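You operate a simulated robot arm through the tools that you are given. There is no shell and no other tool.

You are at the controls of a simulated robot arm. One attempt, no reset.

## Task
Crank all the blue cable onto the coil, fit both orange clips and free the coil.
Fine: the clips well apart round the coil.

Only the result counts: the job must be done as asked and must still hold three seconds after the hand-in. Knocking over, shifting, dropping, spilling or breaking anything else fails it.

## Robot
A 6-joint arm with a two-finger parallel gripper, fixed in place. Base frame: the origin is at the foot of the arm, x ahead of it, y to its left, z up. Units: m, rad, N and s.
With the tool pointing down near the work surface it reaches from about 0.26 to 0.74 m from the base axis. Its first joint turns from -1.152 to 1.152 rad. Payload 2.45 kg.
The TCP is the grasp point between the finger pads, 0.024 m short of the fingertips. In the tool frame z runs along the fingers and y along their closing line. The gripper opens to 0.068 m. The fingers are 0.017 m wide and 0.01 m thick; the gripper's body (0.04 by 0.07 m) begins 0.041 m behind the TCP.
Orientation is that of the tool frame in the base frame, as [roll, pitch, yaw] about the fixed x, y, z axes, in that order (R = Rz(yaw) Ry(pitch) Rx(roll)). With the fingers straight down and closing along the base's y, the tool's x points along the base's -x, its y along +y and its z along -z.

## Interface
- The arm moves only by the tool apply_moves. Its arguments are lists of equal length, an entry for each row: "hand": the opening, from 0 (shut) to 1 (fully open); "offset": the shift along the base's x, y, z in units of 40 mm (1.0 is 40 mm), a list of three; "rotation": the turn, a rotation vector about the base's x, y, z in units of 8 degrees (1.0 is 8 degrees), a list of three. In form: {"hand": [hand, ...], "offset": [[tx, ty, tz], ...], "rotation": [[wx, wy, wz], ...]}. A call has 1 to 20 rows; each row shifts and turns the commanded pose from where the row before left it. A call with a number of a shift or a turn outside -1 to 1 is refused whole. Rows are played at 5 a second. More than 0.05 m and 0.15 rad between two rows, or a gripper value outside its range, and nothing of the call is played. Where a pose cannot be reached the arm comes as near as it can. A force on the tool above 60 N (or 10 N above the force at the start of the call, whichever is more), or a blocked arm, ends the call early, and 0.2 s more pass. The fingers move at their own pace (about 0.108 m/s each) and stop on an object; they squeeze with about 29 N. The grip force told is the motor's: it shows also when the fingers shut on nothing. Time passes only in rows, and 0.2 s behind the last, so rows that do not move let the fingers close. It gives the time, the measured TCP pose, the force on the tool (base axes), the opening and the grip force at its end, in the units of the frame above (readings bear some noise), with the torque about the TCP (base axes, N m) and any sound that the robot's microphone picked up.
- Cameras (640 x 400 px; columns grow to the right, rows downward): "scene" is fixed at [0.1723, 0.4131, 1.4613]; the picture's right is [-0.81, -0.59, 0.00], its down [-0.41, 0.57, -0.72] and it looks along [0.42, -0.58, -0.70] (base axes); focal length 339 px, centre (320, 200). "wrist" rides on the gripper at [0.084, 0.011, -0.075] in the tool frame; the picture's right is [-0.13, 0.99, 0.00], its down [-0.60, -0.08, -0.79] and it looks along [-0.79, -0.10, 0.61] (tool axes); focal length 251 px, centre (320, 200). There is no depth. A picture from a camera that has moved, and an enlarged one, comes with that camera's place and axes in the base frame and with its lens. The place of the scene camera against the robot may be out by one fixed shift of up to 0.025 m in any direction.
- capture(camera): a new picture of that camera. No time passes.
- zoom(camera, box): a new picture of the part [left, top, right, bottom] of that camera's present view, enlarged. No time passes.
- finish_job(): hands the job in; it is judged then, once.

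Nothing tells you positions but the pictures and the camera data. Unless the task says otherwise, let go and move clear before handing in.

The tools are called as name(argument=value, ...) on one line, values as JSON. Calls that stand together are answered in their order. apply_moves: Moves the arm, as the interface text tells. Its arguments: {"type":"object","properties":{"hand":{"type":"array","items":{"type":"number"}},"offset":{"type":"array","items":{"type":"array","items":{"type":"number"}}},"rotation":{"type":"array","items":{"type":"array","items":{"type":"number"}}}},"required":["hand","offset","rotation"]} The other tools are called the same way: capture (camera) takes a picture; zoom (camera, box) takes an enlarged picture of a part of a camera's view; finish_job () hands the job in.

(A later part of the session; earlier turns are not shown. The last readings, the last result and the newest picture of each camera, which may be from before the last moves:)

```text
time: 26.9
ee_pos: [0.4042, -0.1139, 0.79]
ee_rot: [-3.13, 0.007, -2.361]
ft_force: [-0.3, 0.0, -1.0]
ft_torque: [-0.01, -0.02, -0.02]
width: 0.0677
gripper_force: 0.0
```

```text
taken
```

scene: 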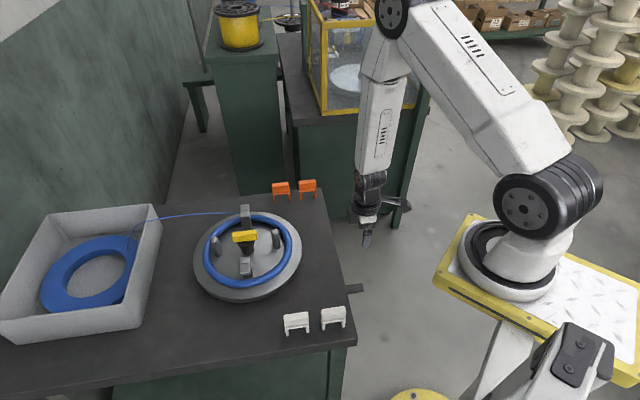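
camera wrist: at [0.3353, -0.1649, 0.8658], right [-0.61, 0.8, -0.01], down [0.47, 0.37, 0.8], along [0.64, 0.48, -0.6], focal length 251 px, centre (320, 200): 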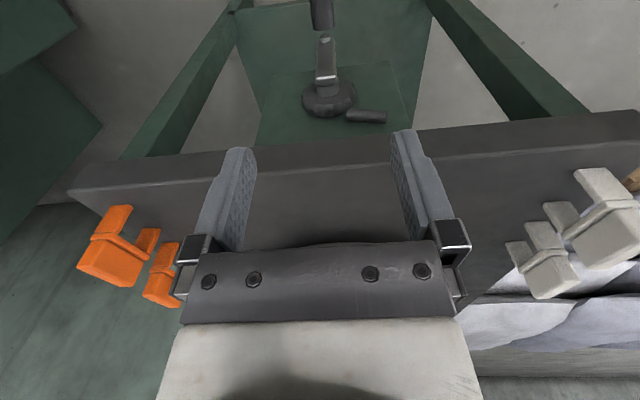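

I'm above the handle with the bench edge clear. I'll descend in two stages.

apply_moves(hand=[1, 1, 1, 1, 1, 1], offset=[[0, 0, -0.9], [0, 0, -0.9], [0, 0, -0.9], [0, 0, -0.9], [0, 0, -0.9], [0, 0, 0]], rotation=[[0, 0, 0], [0, 0, 0], [0, 0, 0], [0, 0, 0], [0, 0, 0], [0, 0, 0]])

capture(camera="wrist")

capture(camera="scene")

```text
time: 28.3
ee_pos: [0.4034, -0.1119, 0.6092]
ee_rot: [-3.132, 0.009, -2.361]
ft_force: [-0.3, -0.1, -0.9]
ft_torque: [0.03, -0.01, -0.02]
width: 0.0682
gripper_force: 0.1
```

```text
taken
camera wrist: at [0.3336, -0.1623, 0.6859], right [-0.61, 0.8, -0.01], down [0.47, 0.37, 0.8], along [0.64, 0.48, -0.6], focal length 251 px, centre (320, 200)
```

wrist: 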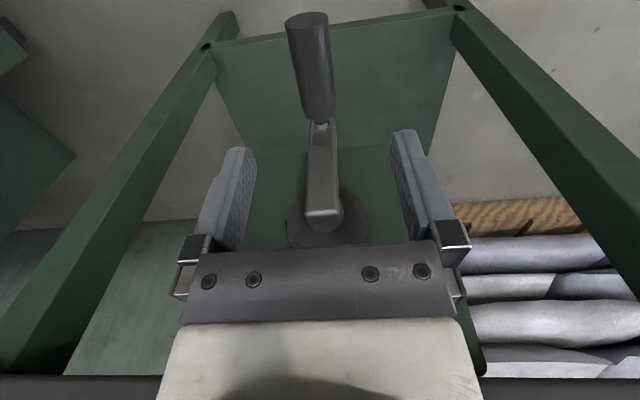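

```text
taken
```

scene: 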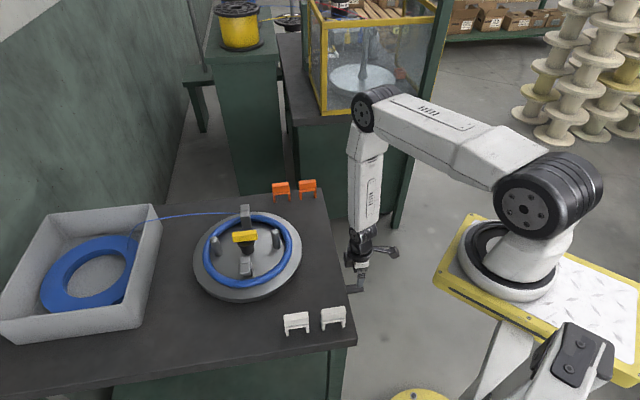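

The handle is centred within about 5 mm. I'll correct that, descend onto it and close.

apply_moves(hand=[1, 1, 1, 1, 0.2, 0.2, 0.2], offset=[[0.09, -0.09, -0.86], [0, 0, -0.86], [0, 0, -0.84], [0, 0, 0], [0, 0, 0], [0, 0, 0], [0, 0, 0]], rotation=[[0, 0, 0], [0, 0, 0], [0, 0, 0], [0, 0, 0], [0, 0, 0], [0, 0, 0], [0, 0, 0]])

capture(camera="wrist")

capture(camera="scene")

```text
time: 29.9
ee_pos: [0.4058, -0.1168, 0.5096]
ee_rot: [-3.131, 0.007, -2.36]
ft_force: [0.6, -0.7, -10.7]
ft_torque: [0.08, -0.08, 0.1]
width: 0.0273
gripper_force: 42.0
```

```text
taken
camera wrist: at [0.3363, -0.1683, 0.5837], right [-0.61, 0.8, -0.01], down [0.47, 0.37, 0.8], along [0.64, 0.48, -0.6], focal length 251 px, centre (320, 200)
```

wrist: 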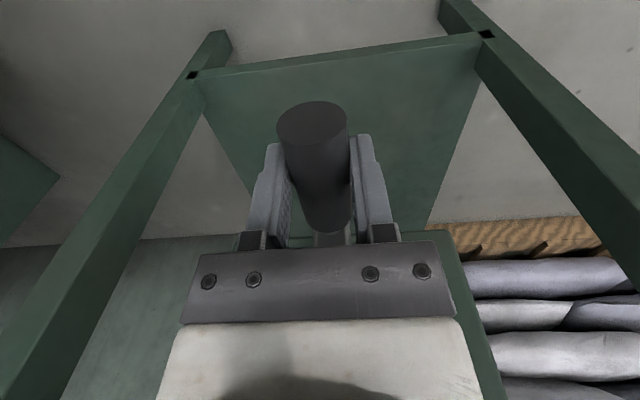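

```text
taken
```

scene: 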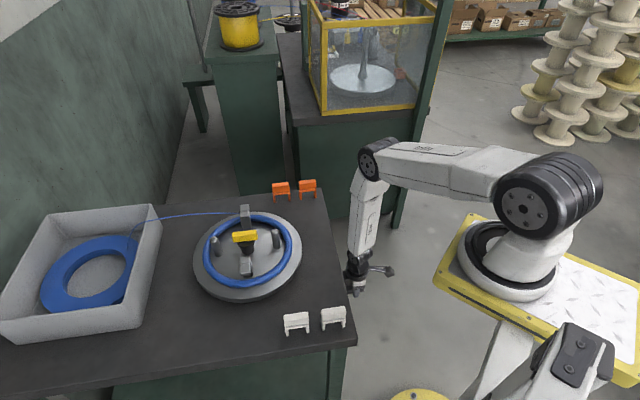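

Gripped (27 mm). I'll test a small swing towards −v first (left as the robot sees it), watching the force and the plate.

apply_moves(hand=[0.2, 0.2, 0.2], offset=[[-0.106, 0.106, 0.005], [-0.106, 0.106, 0.015], [0, 0, 0]], rotation=[[0, 0, 0], [0, 0, 0], [0, 0, 0]])

zoom(camera="scene", box=[190, 190, 310, 310])

```text
time: 30.7
ee_pos: [0.3978, -0.1097, 0.5093]
ee_rot: [-3.128, 0.01, -2.364]
ft_force: [-5.4, -16.4, 9.9]
ft_torque: [-0.93, 0.83, 0.36]
width: 0.0274
gripper_force: 41.9
```

```text
3.33 times, centred on (250, 250) of scene
camera zoom: at [0.1721, 0.4129, 1.4614], right [-0.81, -0.59, 0.0], down [-0.41, 0.57, -0.72], along [0.42, -0.58, -0.7], focal length 1129 px, centre (553, 33)
```

zoom: 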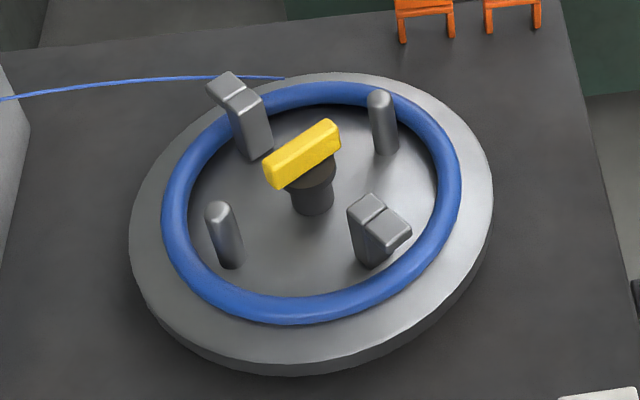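

The plate followed the crank but counter-clockwise, with a gear ratio of roughly 3:1. I'll swing the other way to see whether that direction is free and winds.

apply_moves(hand=[0.2, 0.2, 0.2, 0.2, 0.2], offset=[[0.1, -0.1, -0.015], [0.1, -0.1, -0.005], [0.1, -0.1, 0.005], [0.1, -0.1, 0.015], [0, 0, 0]], rotation=[[0, 0, 0], [0, 0, 0], [0, 0, 0], [0, 0, 0], [0, 0, 0]])

zoom(camera="scene", box=[190, 190, 310, 310])

zoom(camera="scene", box=[0, 190, 200, 350])

```text
time: 31.8
ee_pos: [0.4071, -0.1183, 0.5055]
ee_rot: [3.132, -0.005, -2.357]
ft_force: [2.0, 14.2, 11.2]
ft_torque: [-0.36, 0.46, -0.14]
width: 0.0275
gripper_force: 42.1
stopped in row 5: the force on the tool passed its limit at 62 N (the readings are from after the stop); the commanded pose is now the measured one
```

```text
3.33 times, centred on (250, 250) of scene
camera zoom: at [0.1722, 0.4133, 1.4613], right [-0.81, -0.59, 0.0], down [-0.41, 0.56, -0.72], along [0.42, -0.58, -0.7], focal length 1129 px, centre (553, 33)
```

zoom: 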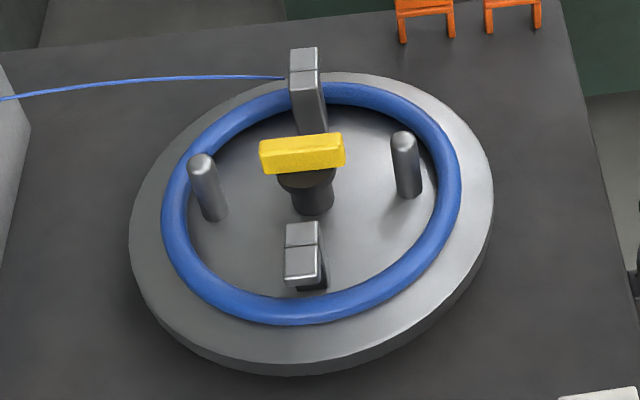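

```text
2.50 times, centred on (100, 270) of scene
camera zoom: at [0.1722, 0.4133, 1.4613], right [-0.81, -0.59, 0.0], down [-0.41, 0.56, -0.72], along [0.42, -0.58, -0.7], focal length 847 px, centre (870, 25)
```

zoom: 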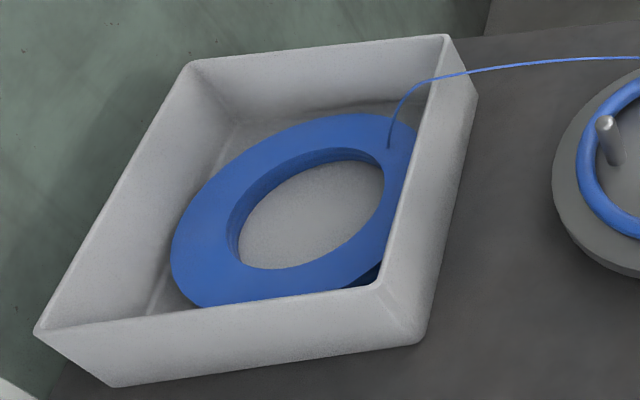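

Clockwise plate motion is blocked by the ratchet, and counter-clockwise is the free direction (handle swinging to the robot's left). I'll follow the circle that way for 40° and see what happens.

apply_moves(hand=[0.2, 0.2, 0.2, 0.2, 0.2], offset=[[-0.252, 0.252, 0.031], [-0.244, 0.244, 0.093], [-0.229, 0.229, 0.152], [-0.207, 0.207, 0.205], [0, 0, 0]], rotation=[[0, 0, 0], [0, 0, 0], [0, 0, 0], [0, 0, 0], [0, 0, 0]])

zoom(camera="scene", box=[190, 190, 310, 310])

capture(camera="wrist")

```text
time: 33.0
ee_pos: [0.3669, -0.0805, 0.5243]
ee_rot: [3.135, -0.002, -2.356]
ft_force: [8.3, 11.7, -18.9]
ft_torque: [0.11, -0.04, 0.08]
width: 0.0277
gripper_force: 42.2
```

```text
3.33 times, centred on (250, 250) of scene
camera zoom: at [0.1726, 0.4132, 1.4612], right [-0.81, -0.59, 0.0], down [-0.41, 0.56, -0.72], along [0.42, -0.58, -0.7], focal length 1129 px, centre (553, 33)
```

zoom: 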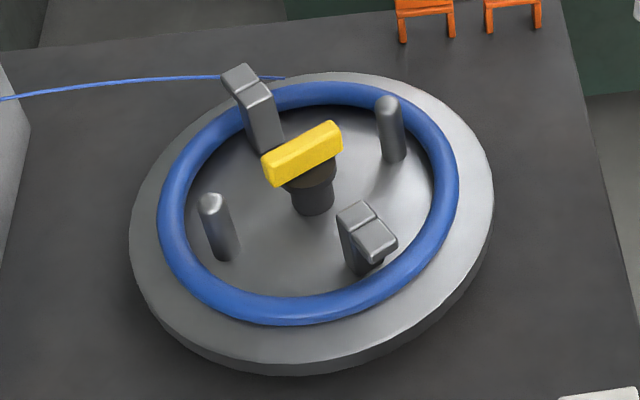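

```text
taken
camera wrist: at [0.3003, -0.1316, 0.6005], right [-0.61, 0.79, 0.01], down [0.49, 0.37, 0.79], along [0.62, 0.49, -0.61], focal length 251 px, centre (320, 200)
```

wrist: 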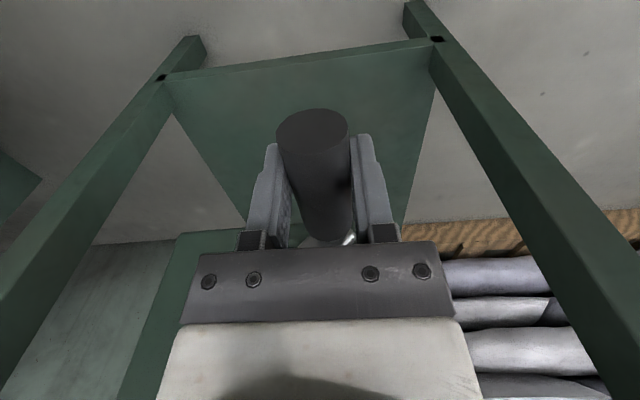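

The path matches a crank radius of about 0.0855 m, and the plate turns about five times per crank turn. I'll continue round the circle.

apply_moves(hand=[0.2, 0.2, 0.2, 0.2, 0.2, 0.2, 0.2, 0.2, 0.2, 0.2], offset=[[-0.22, 0.22, 0.275], [-0.15, 0.15, 0.305], [-0.111, 0.111, 0.338], [-0.069, 0.069, 0.36], [-0.023, 0.023, 0.372], [0.023, -0.023, 0.372], [0.069, -0.069, 0.36], [0.111, -0.111, 0.338], [0.15, -0.15, 0.305], [0, 0, 0]], rotation=[[0, 0, 0], [0, 0, 0], [0, 0, 0], [0, 0, 0], [0, 0, 0], [0, 0, 0], [0, 0, 0], [0, 0, 0], [0, 0, 0], [0, 0, 0]])

capture(camera="scene")

zoom(camera="scene", box=[190, 190, 310, 310])

```text
time: 34.1
ee_pos: [0.3496, -0.0607, 0.5769]
ee_rot: [-3.14, 0.002, -2.363]
ft_force: [0.4, -8.6, -9.5]
ft_torque: [-0.83, 0.85, 0.46]
width: 0.0274
gripper_force: 42.3
stopped in row 5: the force on the tool passed its limit at 60 N (the readings are from after the stop); the commanded pose is now the measured one
```

```text
taken
```

scene: 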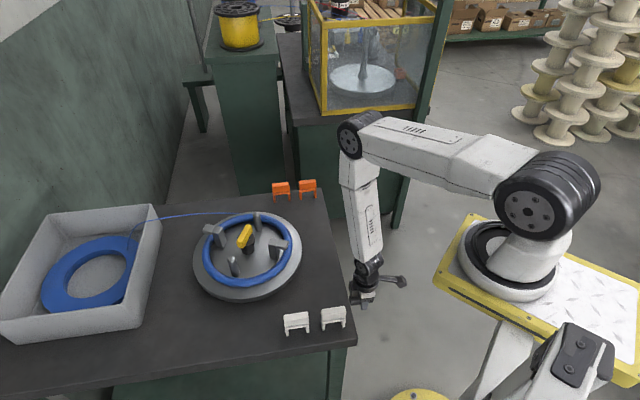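

```text
3.33 times, centred on (250, 250) of scene
camera zoom: at [0.1724, 0.413, 1.4613], right [-0.81, -0.59, 0.0], down [-0.41, 0.57, -0.72], along [0.42, -0.58, -0.7], focal length 1129 px, centre (553, 33)
```

zoom: 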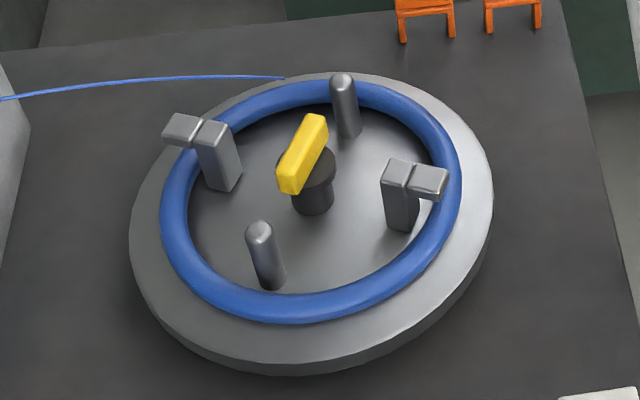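

The bin ring has become thinner, so this direction does wind. Refitting the circle gives a centre at (v 0.367, z 0.583) and R≈0.0775, so I'll use that.

apply_moves(hand=[0.2, 0.2, 0.2, 0.2, 0.2, 0.2, 0.2, 0.2, 0.2], offset=[[0, 0, 0.338], [0.0415, -0.0415, 0.333], [0.0817, -0.0817, 0.317], [0.119, -0.119, 0.2925], [0.154, -0.154, 0.259], [0.183, -0.183, 0.217], [0.207, -0.207, 0.169], [0.2245, -0.2245, 0.1155], [0.235, -0.235, 0.059]], rotation=[[0, 0, 0], [0, 0, 0], [0, 0, 0], [0, 0, 0], [0, 0, 0], [0, 0, 0], [0, 0, 0], [0, 0, 0], [0, 0, 0]])

capture(camera="scene")

```text
time: 36.1
ee_pos: [0.4056, -0.117, 0.6647]
ee_rot: [-3.124, 0.011, -2.373]
ft_force: [-6.1, -45.8, 3.7]
ft_torque: [-0.33, 0.18, 0.44]
width: 0.0277
gripper_force: 41.6
```

```text
taken
```

scene: 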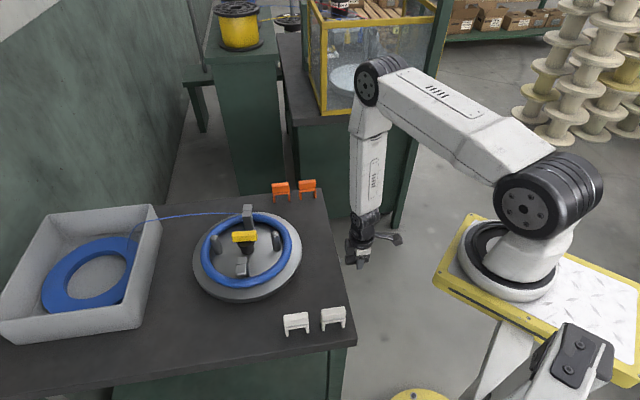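

A quarter turn completed cleanly. The refined circle is centre (0.367, 0.585) with R 0.0795; the geared plate has inertia, so I'll ramp the speed up and down through the next stretch.

apply_moves(hand=[0.2, 0.2, 0.2, 0.2, 0.2, 0.2, 0.2, 0.2, 0.2, 0.2, 0.2, 0.2, 0.2, 0.2, 0.2, 0.2, 0.2, 0.2, 0.2, 0.2], offset=[[0.164, -0.164, 0.089], [0.049, -0.049, -0.004], [0.098, -0.098, -0.015], [0.144, -0.144, -0.04], [0.187, -0.187, -0.086], [0.218, -0.218, -0.157], [0.196, -0.196, -0.209], [0.167, -0.167, -0.253], [0.133, -0.133, -0.291], [0.096, -0.096, -0.319], [0.055, -0.055, -0.338], [0.013, -0.013, -0.346], [-0.03, 0.03, -0.344], [-0.072, 0.072, -0.331], [-0.111, 0.111, -0.309], [-0.147, 0.147, -0.277], [-0.141, 0.141, -0.193], [-0.117, 0.117, -0.125], [-0.062, 0.062, -0.056], [-0.021, 0.021, -0.018]], rotation=[[0, 0, 0], [0, 0, 0], [0, 0, 0], [0, 0, 0], [0, 0, 0], [0, 0, 0], [0, 0, 0], [0, 0, 0], [0, 0, 0], [0, 0, 0], [0, 0, 0], [0, 0, 0], [0, 0, 0], [0, 0, 0], [0, 0, 0], [0, 0, 0], [0, 0, 0], [0, 0, 0], [0, 0, 0], [0, 0, 0]])

capture(camera="scene")

zoom(camera="scene", box=[0, 190, 200, 350])

zoom(camera="scene", box=[190, 190, 310, 310])

```text
time: 40.3
ee_pos: [0.4331, -0.1437, 0.5181]
ee_rot: [3.14, -0.001, -2.365]
ft_force: [-11.9, -6.4, 25.2]
ft_torque: [-0.67, 0.75, 0.52]
width: 0.0271
gripper_force: 41.9
```

```text
taken
```

scene: 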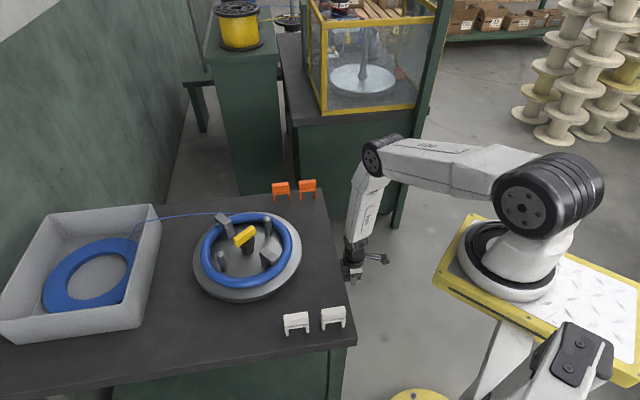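

```text
2.50 times, centred on (100, 270) of scene
camera zoom: at [0.1718, 0.4131, 1.4614], right [-0.81, -0.58, 0.0], down [-0.41, 0.56, -0.72], along [0.42, -0.58, -0.7], focal length 847 px, centre (870, 25)
```

zoom: 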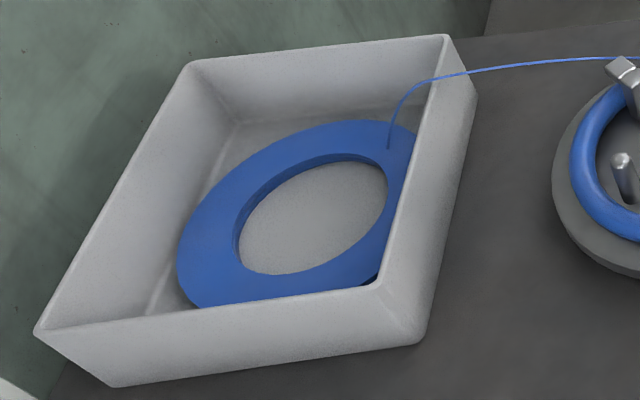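

```text
3.33 times, centred on (250, 250) of scene
camera zoom: at [0.1718, 0.4131, 1.4614], right [-0.81, -0.58, 0.0], down [-0.41, 0.56, -0.72], along [0.42, -0.58, -0.7], focal length 1129 px, centre (553, 33)
```

zoom: 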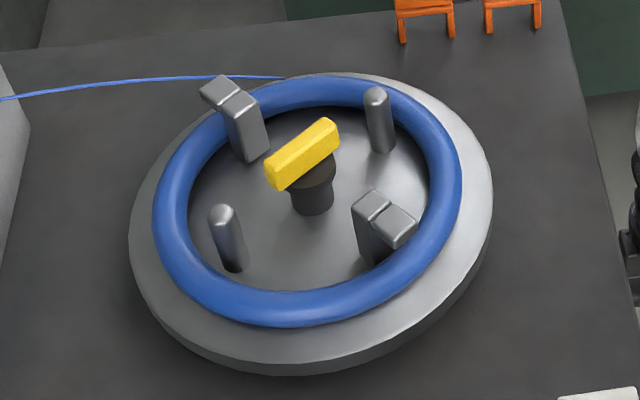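

The coil on the plate is visibly thicker and the bin ring shallower, and the path fits the model to about 1 mm. I'll continue with half-turns using ramped speed.

apply_moves(hand=[0.2, 0.2, 0.2, 0.2, 0.2, 0.2, 0.2, 0.2, 0.2, 0.2, 0.2, 0.2, 0.2, 0.2, 0.2, 0.2, 0.2, 0.2, 0.2, 0.2], offset=[[-0.043, 0.043, -0.034], [-0.088, 0.088, -0.061], [-0.161, 0.161, -0.085], [-0.24, 0.24, -0.072], [-0.294, 0.294, -0.007], [-0.288, 0.288, 0.079], [-0.27, 0.27, 0.162], [-0.241, 0.241, 0.238], [-0.2, 0.2, 0.304], [-0.151, 0.151, 0.356], [-0.096, 0.096, 0.393], [-0.036, 0.036, 0.412], [0.026, -0.026, 0.414], [0.086, -0.086, 0.397], [0.142, -0.142, 0.364], [0.158, -0.158, 0.265], [0.148, -0.148, 0.182], [0.08, -0.08, 0.08], [0.042, -0.042, 0.037], [0.021, -0.021, 0.018]], rotation=[[0, 0, 0], [0, 0, 0], [0, 0, 0], [0, 0, 0], [0, 0, 0], [0, 0, 0], [0, 0, 0], [0, 0, 0], [0, 0, 0], [0, 0, 0], [0, 0, 0], [0, 0, 0], [0, 0, 0], [0, 0, 0], [0, 0, 0], [0, 0, 0], [0, 0, 0], [0, 0, 0], [0, 0, 0], [0, 0, 0]])

zoom(camera="scene", box=[0, 190, 200, 350])

zoom(camera="scene", box=[190, 190, 310, 310])

```text
time: 44.5
ee_pos: [0.3783, -0.0881, 0.6543]
ee_rot: [-3.137, 0.004, -2.366]
ft_force: [19.6, 3.7, -15.8]
ft_torque: [-0.26, 0.17, 0.46]
width: 0.0274
gripper_force: 42.5
```

```text
2.50 times, centred on (100, 270) of scene
camera zoom: at [0.1728, 0.4131, 1.4612], right [-0.81, -0.59, 0.0], down [-0.41, 0.57, -0.72], along [0.42, -0.58, -0.7], focal length 847 px, centre (870, 25)
```

zoom: 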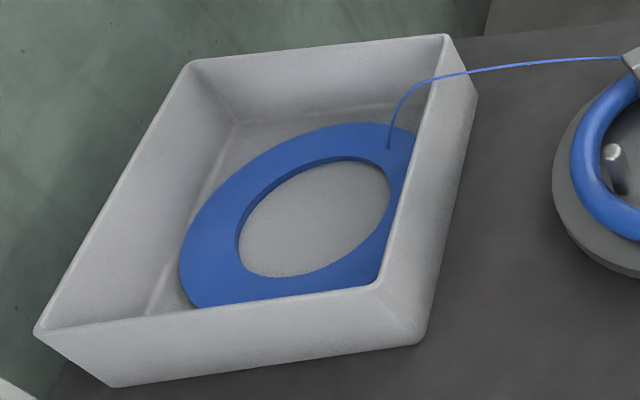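

```text
3.33 times, centred on (250, 250) of scene
camera zoom: at [0.1728, 0.4131, 1.4612], right [-0.81, -0.59, 0.0], down [-0.41, 0.57, -0.72], along [0.42, -0.58, -0.7], focal length 1129 px, centre (553, 33)
```

zoom: 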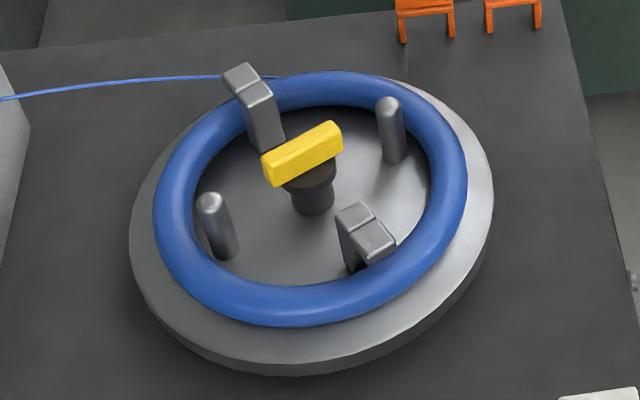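

Winding continues well and the bin ring is nearly flat. Next half-turn.

apply_moves(hand=[0.2, 0.2, 0.2, 0.2, 0.2, 0.2, 0.2, 0.2, 0.2, 0.2, 0.2, 0.2, 0.2, 0.2, 0.2, 0.2, 0.2, 0.2, 0.2, 0.2], offset=[[0.043, -0.043, 0.034], [0.088, -0.088, 0.061], [0.161, -0.161, 0.085], [0.24, -0.24, 0.072], [0.294, -0.294, 0.007], [0.288, -0.288, -0.079], [0.27, -0.27, -0.162], [0.241, -0.241, -0.238], [0.2, -0.2, -0.304], [0.151, -0.151, -0.356], [0.096, -0.096, -0.393], [0.036, -0.036, -0.412], [-0.026, 0.026, -0.414], [-0.086, 0.086, -0.397], [-0.142, 0.142, -0.364], [-0.158, 0.158, -0.265], [-0.148, 0.148, -0.182], [-0.08, 0.08, -0.08], [-0.042, 0.042, -0.037], [-0.021, 0.021, -0.018]], rotation=[[0, 0, 0], [0, 0, 0], [0, 0, 0], [0, 0, 0], [0, 0, 0], [0, 0, 0], [0, 0, 0], [0, 0, 0], [0, 0, 0], [0, 0, 0], [0, 0, 0], [0, 0, 0], [0, 0, 0], [0, 0, 0], [0, 0, 0], [0, 0, 0], [0, 0, 0], [0, 0, 0], [0, 0, 0], [0, 0, 0]])

zoom(camera="scene", box=[0, 190, 200, 350])

zoom(camera="scene", box=[190, 190, 310, 310])

```text
time: 48.7
ee_pos: [0.4313, -0.1416, 0.5167]
ee_rot: [3.139, -0.003, -2.363]
ft_force: [-10.6, 9.8, 21.9]
ft_torque: [0.88, -0.69, 0.25]
width: 0.0272
gripper_force: 41.8
```

```text
2.50 times, centred on (100, 270) of scene
camera zoom: at [0.1717, 0.4133, 1.4613], right [-0.81, -0.59, 0.0], down [-0.41, 0.56, -0.72], along [0.42, -0.58, -0.7], focal length 847 px, centre (870, 25)
```

zoom: 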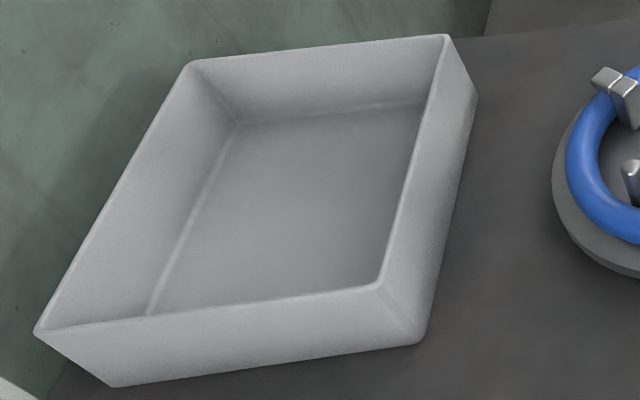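

```text
3.33 times, centred on (250, 250) of scene
camera zoom: at [0.1717, 0.4133, 1.4613], right [-0.81, -0.59, 0.0], down [-0.41, 0.56, -0.72], along [0.42, -0.58, -0.7], focal length 1129 px, centre (553, 33)
```

zoom: 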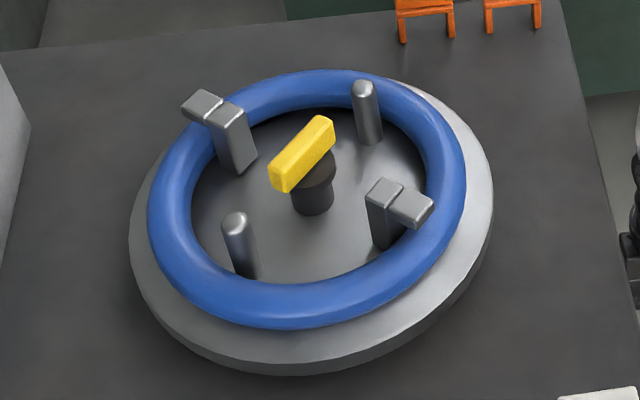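

The bin is empty and all the cable is on the coil. I'll release the handle gently and rise clear in front of the bench.

apply_moves(hand=[1, 1, 1, 1, 1, 1, 1, 1, 1, 1, 1], offset=[[0, 0, 0], [0, 0, 0], [0, 0, 0.4], [0, 0, 0.9], [0, 0, 0.9], [0, 0, 0.95], [0, 0, 0.95], [0, 0, 0.95], [0, 0, 0.95], [0, 0, 0.95], [0, 0, 0.95]], rotation=[[0, 0, 0], [0, 0, 0], [0, 0, 0], [0, 0, 0], [0, 0, 0], [0, 0, 0], [0, 0, 0], [0, 0, 0], [0, 0, 0], [0, 0, 0], [0, 0, 0]])

capture(camera="scene")

capture(camera="wrist")

zoom(camera="scene", box=[190, 170, 330, 310])

```text
time: 51.1
ee_pos: [0.4324, -0.1438, 0.8312]
ee_rot: [-3.14, 0.003, -2.365]
ft_force: [-0.7, -0.4, 0.1]
ft_torque: [-0.02, 0.0, 0.02]
width: 0.0684
gripper_force: 0.0
```

```text
taken
```

scene: 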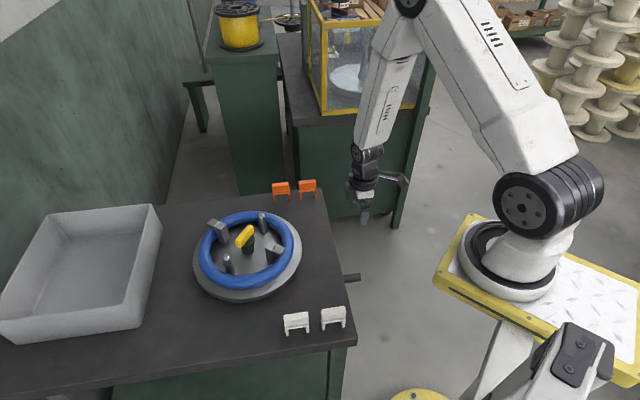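

```text
taken
camera wrist: at [0.3643, -0.1949, 0.907], right [-0.6, 0.8, 0.0], down [0.48, 0.37, 0.79], along [0.63, 0.48, -0.61], focal length 251 px, centre (320, 200)
```

wrist: 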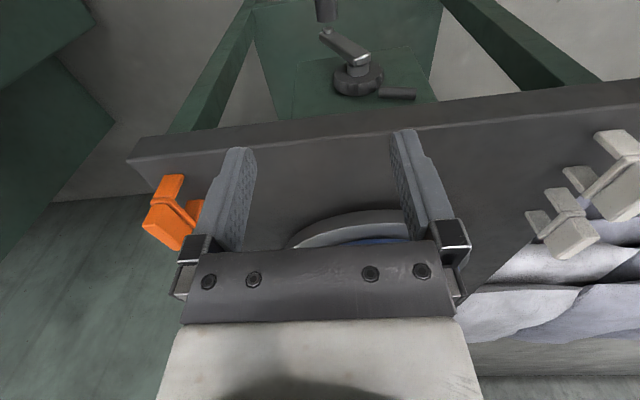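

```text
2.86 times, centred on (260, 240) of scene
camera zoom: at [0.1723, 0.4131, 1.4613], right [-0.81, -0.59, 0.0], down [-0.41, 0.57, -0.72], along [0.42, -0.58, -0.7], focal length 968 px, centre (491, 86)
```

zoom: 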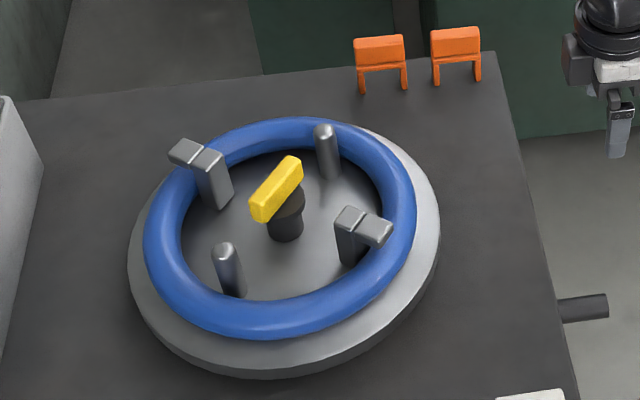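

I've released cleanly and the crank stays put. Next I'll take a close look at the orange clips.

apply_moves(hand=[1, 1, 1, 1, 1, 1, 1], offset=[[0.85, -0.28, 0.1], [0.85, -0.28, 0.1], [0.85, -0.28, 0.1], [0.85, -0.28, 0.1], [0.85, -0.28, 0.1], [0.85, -0.28, 0], [0, 0, 0]], rotation=[[0, 0, 0], [0, 0, 0], [0, 0, 0], [0, 0, 0], [0, 0, 0], [0, 0, 0], [0, 0, 0]])

capture(camera="wrist")

zoom(camera="scene", box=[190, 170, 330, 310])

```text
time: 52.7
ee_pos: [0.6378, -0.2106, 0.8535]
ee_rot: [-3.139, 0.001, -2.365]
ft_force: [-0.3, 0.2, 0.3]
ft_torque: [0.01, 0.0, -0.02]
width: 0.0682
gripper_force: 0.0
```

```text
taken
camera wrist: at [0.5676, -0.261, 0.9293], right [-0.6, 0.8, 0.0], down [0.48, 0.37, 0.79], along [0.63, 0.48, -0.61], focal length 251 px, centre (320, 200)
```

wrist: 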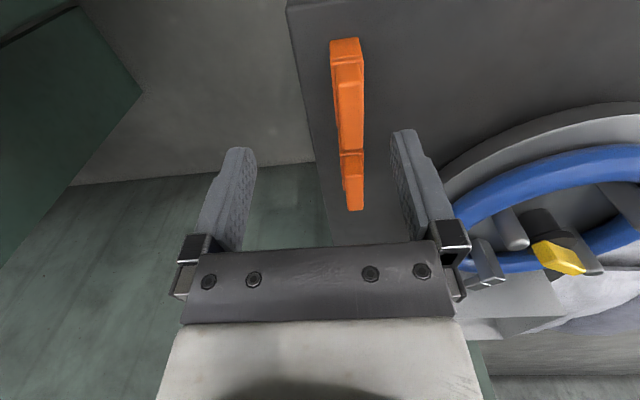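

```text
2.86 times, centred on (260, 240) of scene
camera zoom: at [0.1723, 0.4131, 1.4613], right [-0.81, -0.59, 0.0], down [-0.41, 0.57, -0.72], along [0.42, -0.58, -0.7], focal length 968 px, centre (491, 86)
```

zoom: 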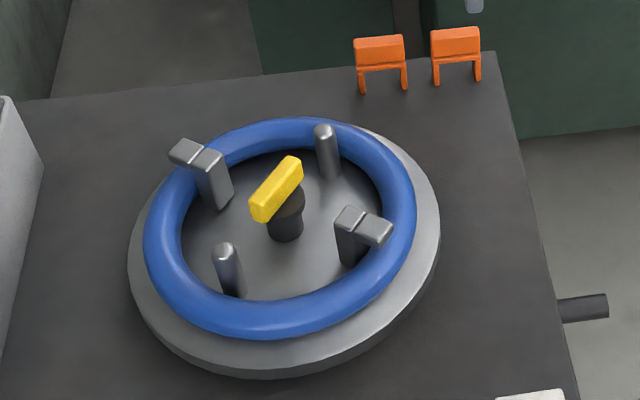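

zoom(camera="wrist", box=[260, 20, 420, 220])

zoom(camera="scene", box=[262, 172, 324, 206])

```text
2.00 times, centred on (340, 120) of wrist
camera zoom: at [0.5676, -0.261, 0.9293], right [-0.6, 0.8, 0.0], down [0.48, 0.37, 0.79], along [0.63, 0.48, -0.61], focal length 503 px, centre (280, 360)
```

zoom: 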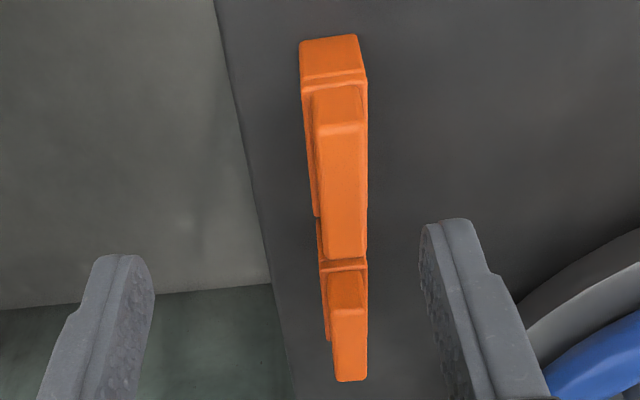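

```text
10.32 times, centred on (293, 189) of scene
camera zoom: at [0.1723, 0.4131, 1.4613], right [-0.81, -0.59, 0.0], down [-0.41, 0.57, -0.72], along [0.42, -0.58, -0.7], focal length 3496 px, centre (599, 314)
```

zoom: 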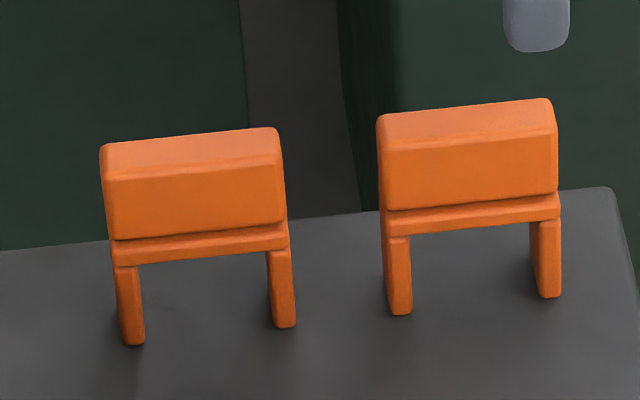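

Both clips stand in line with their long axes along the bench normal. Clip A is at about (0.642, −0.175) and clip B at (0.705, −0.113), with ridge tops near z≈0.77. I'll go over clip A.

apply_moves(hand=[1, 1, 1], offset=[[0.1, 0.75, -0.2], [0, 0.1, -0.5], [0, 0, 0]], rotation=[[0, 0, 0], [0, 0, 0.06], [0, 0, 0]])

capture(camera="wrist")

zoom(camera="scene", box=[255, 160, 335, 210])

```text
time: 53.5
ee_pos: [0.6406, -0.1767, 0.8272]
ee_rot: [-3.14, 0.003, -2.356]
ft_force: [0.5, -0.5, -0.6]
ft_torque: [0.04, 0.01, -0.04]
width: 0.0681
gripper_force: 0.1
```

```text
taken
camera wrist: at [0.5719, -0.228, 0.9014], right [-0.61, 0.79, 0.0], down [0.48, 0.37, 0.79], along [0.63, 0.48, -0.61], focal length 251 px, centre (320, 200)
```

wrist: 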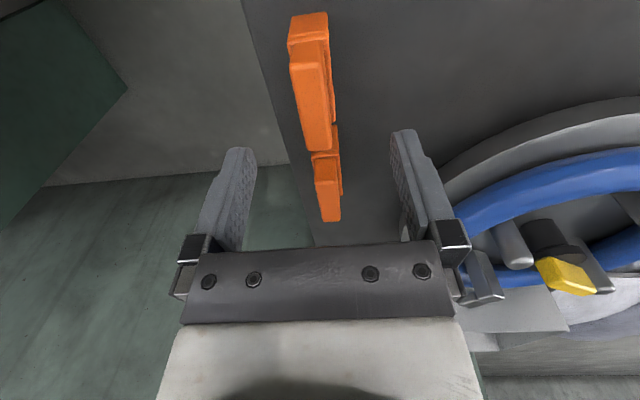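

```text
8.00 times, centred on (295, 185) of scene
camera zoom: at [0.1723, 0.4131, 1.4613], right [-0.81, -0.59, 0.0], down [-0.41, 0.57, -0.72], along [0.42, -0.58, -0.7], focal length 2709 px, centre (520, 320)
```

zoom: 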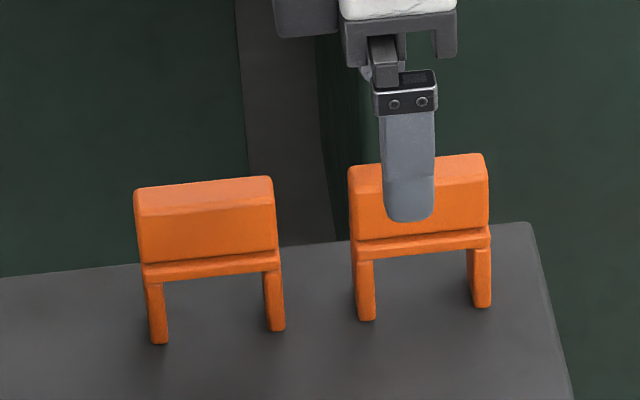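

The clip ridge is centred to within a couple of millimetres. I'll descend and grip it.

apply_moves(hand=[1, 1, 1, 0.1, 0.1, 0.1], offset=[[0.04, -0.03, -0.7], [0, 0, -0.66], [0, 0, 0], [0, 0, 0], [0, 0, 0], [0, 0, 0]], rotation=[[0, 0, 0], [0, 0, 0], [0, 0, 0], [0, 0, 0], [0, 0, 0], [0, 0, 0]])

capture(camera="wrist")

zoom(camera="scene", box=[255, 160, 335, 210])

```text
time: 54.9
ee_pos: [0.6437, -0.1761, 0.7715]
ee_rot: [-3.139, 0.0, -2.356]
ft_force: [-0.5, -0.6, -0.5]
ft_torque: [-0.02, 0.0, -0.01]
width: 0.0204
gripper_force: 29.0
```

```text
taken
camera wrist: at [0.5751, -0.2285, 0.8473], right [-0.61, 0.79, 0.0], down [0.48, 0.37, 0.79], along [0.63, 0.48, -0.61], focal length 251 px, centre (320, 200)
```

wrist: 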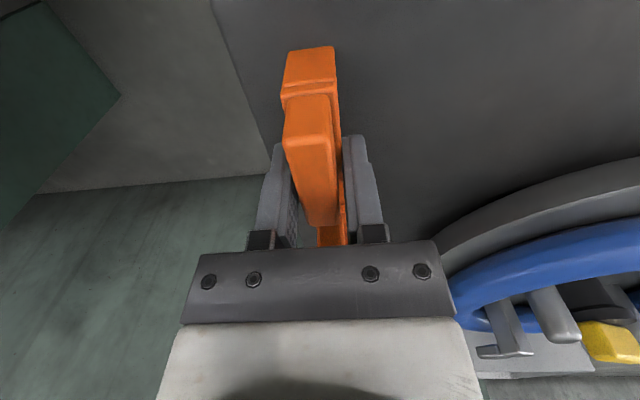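

```text
8.00 times, centred on (295, 185) of scene
camera zoom: at [0.1723, 0.4131, 1.4613], right [-0.81, -0.59, 0.0], down [-0.41, 0.57, -0.72], along [0.42, -0.58, -0.7], focal length 2709 px, centre (520, 320)
```

zoom: 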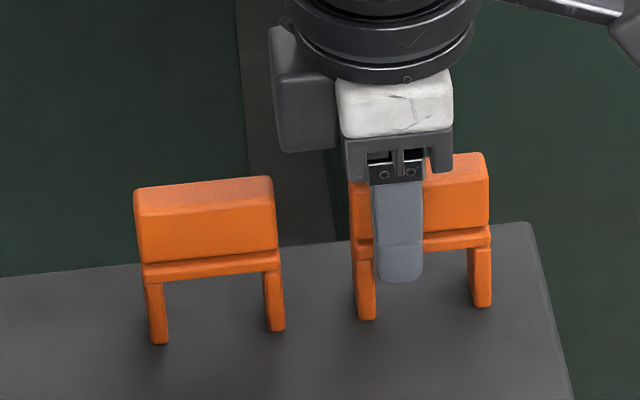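

Clip A is gripped. I'll lift it well clear and carry it to the near side of the coil, between the round post and the L-post.

apply_moves(hand=[0.1, 0.1, 0.1, 0.1, 0.1, 0.1, 0.1, 0.1, 0.1, 0.1], offset=[[0, 0, 0.6], [0, 0, 0.9], [0, 0, 0.9], [0, 0, 0.8], [-0.45, 0.88, 0], [-0.45, 0.88, 0], [-0.45, 0.88, 0], [-0.45, 0.88, 0], [-0.45, 0.88, 0], [0, 0, 0]], rotation=[[0, 0, 0], [0, 0, 0], [0, 0, 0], [0, 0, 0], [0, 0, 0.35], [0, 0, 0.35], [0, 0, 0.35], [0, 0, 0.35], [0, 0, 0], [0, 0, 0]])

capture(camera="wrist")

zoom(camera="scene", box=[190, 160, 330, 310])

```text
time: 57.1
ee_pos: [0.5541, -0.0005, 0.9002]
ee_rot: [-3.139, 0.002, -2.16]
ft_force: [0.6, 0.5, -0.5]
ft_torque: [0.0, -0.03, 0.0]
width: 0.0205
gripper_force: 29.3
```

```text
taken
camera wrist: at [0.4965, -0.0645, 0.9748], right [-0.75, 0.66, 0.0], down [0.4, 0.46, 0.79], along [0.52, 0.6, -0.61], focal length 251 px, centre (320, 200)
```

wrist: 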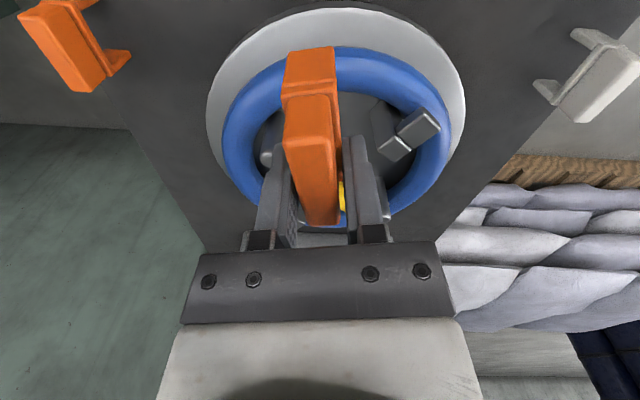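

```text
2.67 times, centred on (260, 235) of scene
camera zoom: at [0.1722, 0.4131, 1.4613], right [-0.81, -0.59, 0.0], down [-0.41, 0.56, -0.72], along [0.42, -0.58, -0.7], focal length 903 px, centre (480, 107)
```

zoom: 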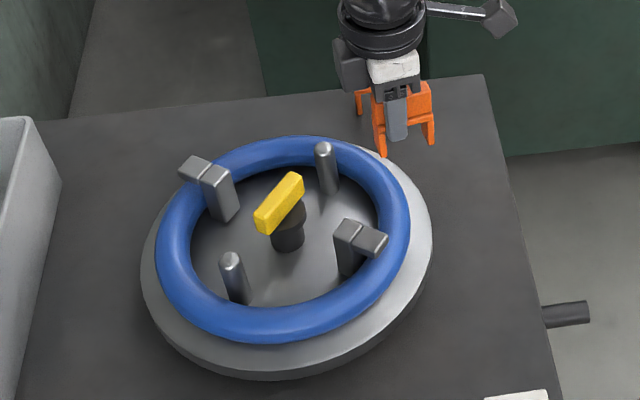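

zoom(camera="wrist", box=[190, 0, 480, 180])

```text
2.21 times, centred on (335, 90) of wrist
camera zoom: at [0.4965, -0.0645, 0.9748], right [-0.75, 0.66, 0.0], down [0.4, 0.46, 0.79], along [0.52, 0.6, -0.61], focal length 555 px, centre (287, 443)
```

zoom: 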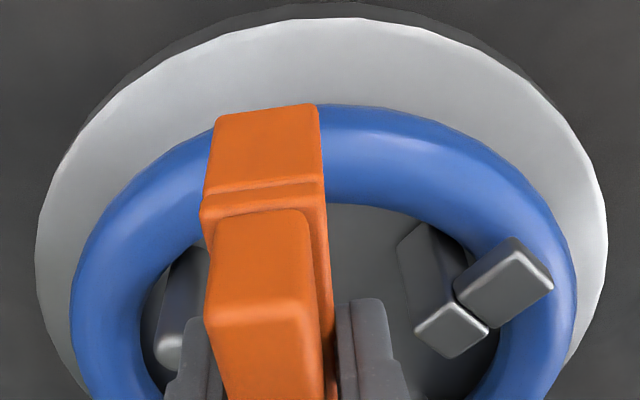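

Fitting the coil in this view gives a ring centre radius of about 0.102, a tube radius of about 0.0155 and a tube centre at z≈0.78. I'll set the clip over the ring at 236° and lower it until the legs are just above the cable.

apply_moves(hand=[0.1, 0.1, 0.1], offset=[[0.04, 0.115, -0.3], [0, 0, -0.3], [0, 0, 0]], rotation=[[0, 0, 0], [0, 0, 0], [0, 0, 0]])

capture(camera="wrist")

zoom(camera="scene", box=[220, 190, 320, 260])

```text
time: 57.9
ee_pos: [0.5555, 0.0019, 0.8756]
ee_rot: [-3.14, 0.001, -2.161]
ft_force: [-0.4, 0.5, 0.0]
ft_torque: [0.0, 0.0, -0.02]
width: 0.0208
gripper_force: 29.1
```

```text
taken
camera wrist: at [0.4984, -0.0603, 0.9502], right [-0.75, 0.66, 0.0], down [0.4, 0.46, 0.79], along [0.52, 0.6, -0.61], focal length 251 px, centre (320, 200)
```

wrist: 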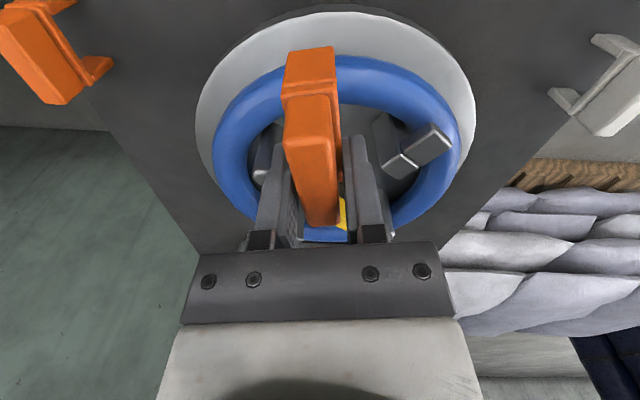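

```text
5.71 times, centred on (270, 225) of scene
camera zoom: at [0.1723, 0.4131, 1.4613], right [-0.81, -0.59, 0.0], down [-0.41, 0.57, -0.72], along [0.42, -0.58, -0.7], focal length 1935 px, centre (606, 57)
```

zoom: 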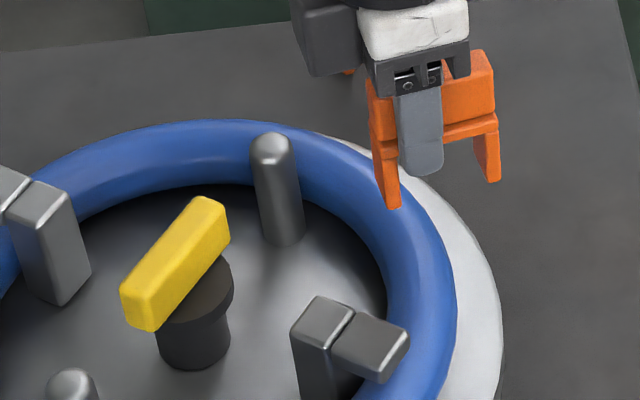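

Comparing the scene and wrist views, the clip sits about 9 mm outward of the finger centre, with its feet about 5 cm below the TCP. I need to shift it about 15 mm inward to straddle the ring, then check again.

apply_moves(hand=[0.1, 0.1, 0.1], offset=[[0.15, 0.36, 0], [0, 0, -0.3], [0, 0, 0]], rotation=[[0, 0, 0], [0, 0, 0], [0, 0, 0]])

zoom(camera="wrist", box=[190, 0, 480, 180])

zoom(camera="scene", box=[220, 190, 320, 260])

```text
time: 58.7
ee_pos: [0.5613, 0.0182, 0.8618]
ee_rot: [-3.141, 0.002, -2.16]
ft_force: [0.8, 0.3, -0.5]
ft_torque: [0.01, -0.02, 0.01]
width: 0.0207
gripper_force: 29.0
```

```text
2.21 times, centred on (335, 90) of wrist
camera zoom: at [0.504, -0.0462, 0.9373], right [-0.75, 0.66, 0.0], down [0.4, 0.46, 0.79], along [0.52, 0.6, -0.61], focal length 555 px, centre (287, 443)
```

zoom: 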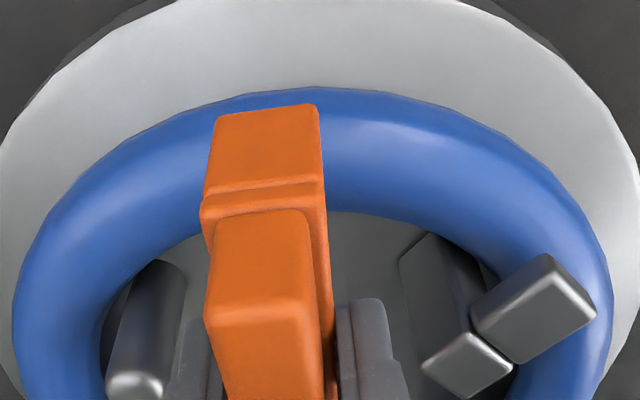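

```text
5.71 times, centred on (270, 225) of scene
camera zoom: at [0.1723, 0.4131, 1.4613], right [-0.81, -0.59, 0.0], down [-0.41, 0.57, -0.72], along [0.42, -0.58, -0.7], focal length 1935 px, centre (606, 57)
```

zoom: 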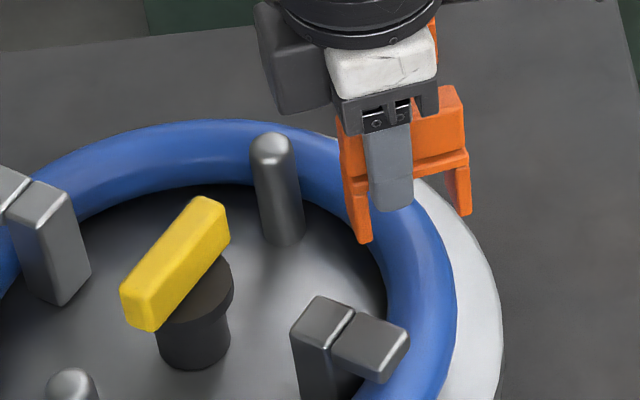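

Now the legs straddle the ring with roughly equal clearance in both views. I'll lower slowly, watching the force.

apply_moves(hand=[0.1, 0.1, 0.1, 0.1, 0.1, 0.1, 0.1], offset=[[0, 0, -0.15], [0, 0, -0.15], [0, 0, -0.15], [0, 0, -0.15], [0, 0, -0.1], [0, 0, -0.1], [0, 0, 0]], rotation=[[0, 0, 0], [0, 0, 0], [0, 0, 0], [0, 0, 0], [0, 0, 0], [0, 0, 0], [0, 0, 0]])

zoom(camera="wrist", box=[190, 0, 480, 180])

zoom(camera="scene", box=[220, 190, 320, 260])

```text
time: 60.3
ee_pos: [0.56, 0.0175, 0.8299]
ee_rot: [-3.139, 0.002, -2.161]
ft_force: [-0.1, -0.8, 9.0]
ft_torque: [0.05, 0.06, 0.01]
width: 0.0207
gripper_force: 28.6
```

```text
2.21 times, centred on (335, 90) of wrist
camera zoom: at [0.5033, -0.0462, 0.9059], right [-0.75, 0.66, 0.0], down [0.4, 0.46, 0.79], along [0.53, 0.6, -0.61], focal length 555 px, centre (287, 443)
```

zoom: 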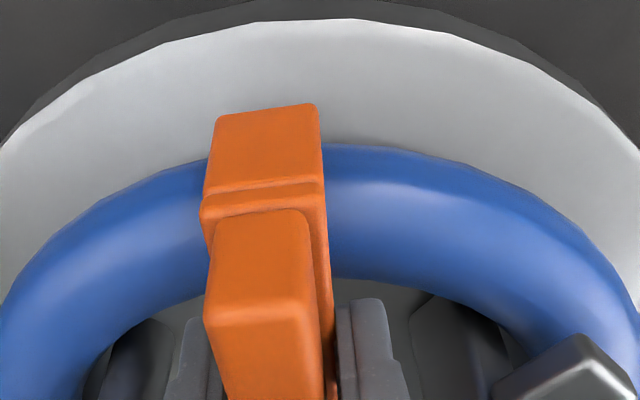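

```text
5.71 times, centred on (270, 225) of scene
camera zoom: at [0.1721, 0.413, 1.4614], right [-0.81, -0.59, 0.0], down [-0.41, 0.57, -0.72], along [0.42, -0.58, -0.7], focal length 1935 px, centre (606, 57)
```

zoom: 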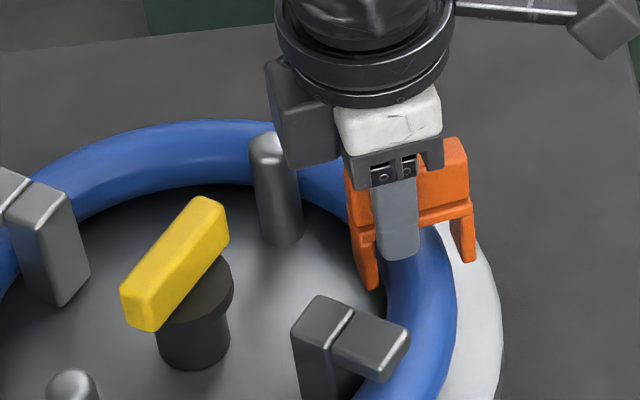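

The clip straddles the ring, and 9 N of contact shows it is starting to engage. I'll press down further in small steps.

apply_moves(hand=[0.1, 0.1, 0.1, 0.1, 0.1], offset=[[0, 0, -0.06], [0, 0, -0.06], [0, 0, -0.06], [0, 0, -0.06], [0, 0, 0]], rotation=[[0, 0, 0], [0, 0, 0], [0, 0, 0], [0, 0, 0], [0, 0, 0]])

zoom(camera="scene", box=[220, 190, 320, 260])

```text
time: 61.5
ee_pos: [0.5605, 0.0184, 0.8216]
ee_rot: [-3.14, 0.002, -2.161]
ft_force: [0.9, 1.2, -0.4]
ft_torque: [0.06, -0.04, -0.04]
width: 0.0206
gripper_force: 29.1
```

```text
5.71 times, centred on (270, 225) of scene
camera zoom: at [0.1723, 0.4131, 1.4613], right [-0.81, -0.59, 0.0], down [-0.41, 0.56, -0.72], along [0.42, -0.58, -0.7], focal length 1935 px, centre (606, 57)
```

zoom: 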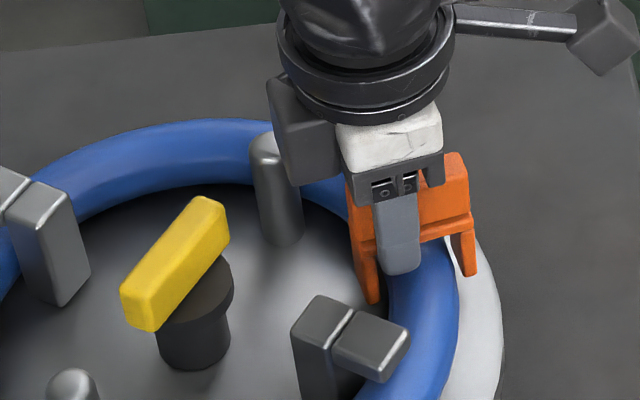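

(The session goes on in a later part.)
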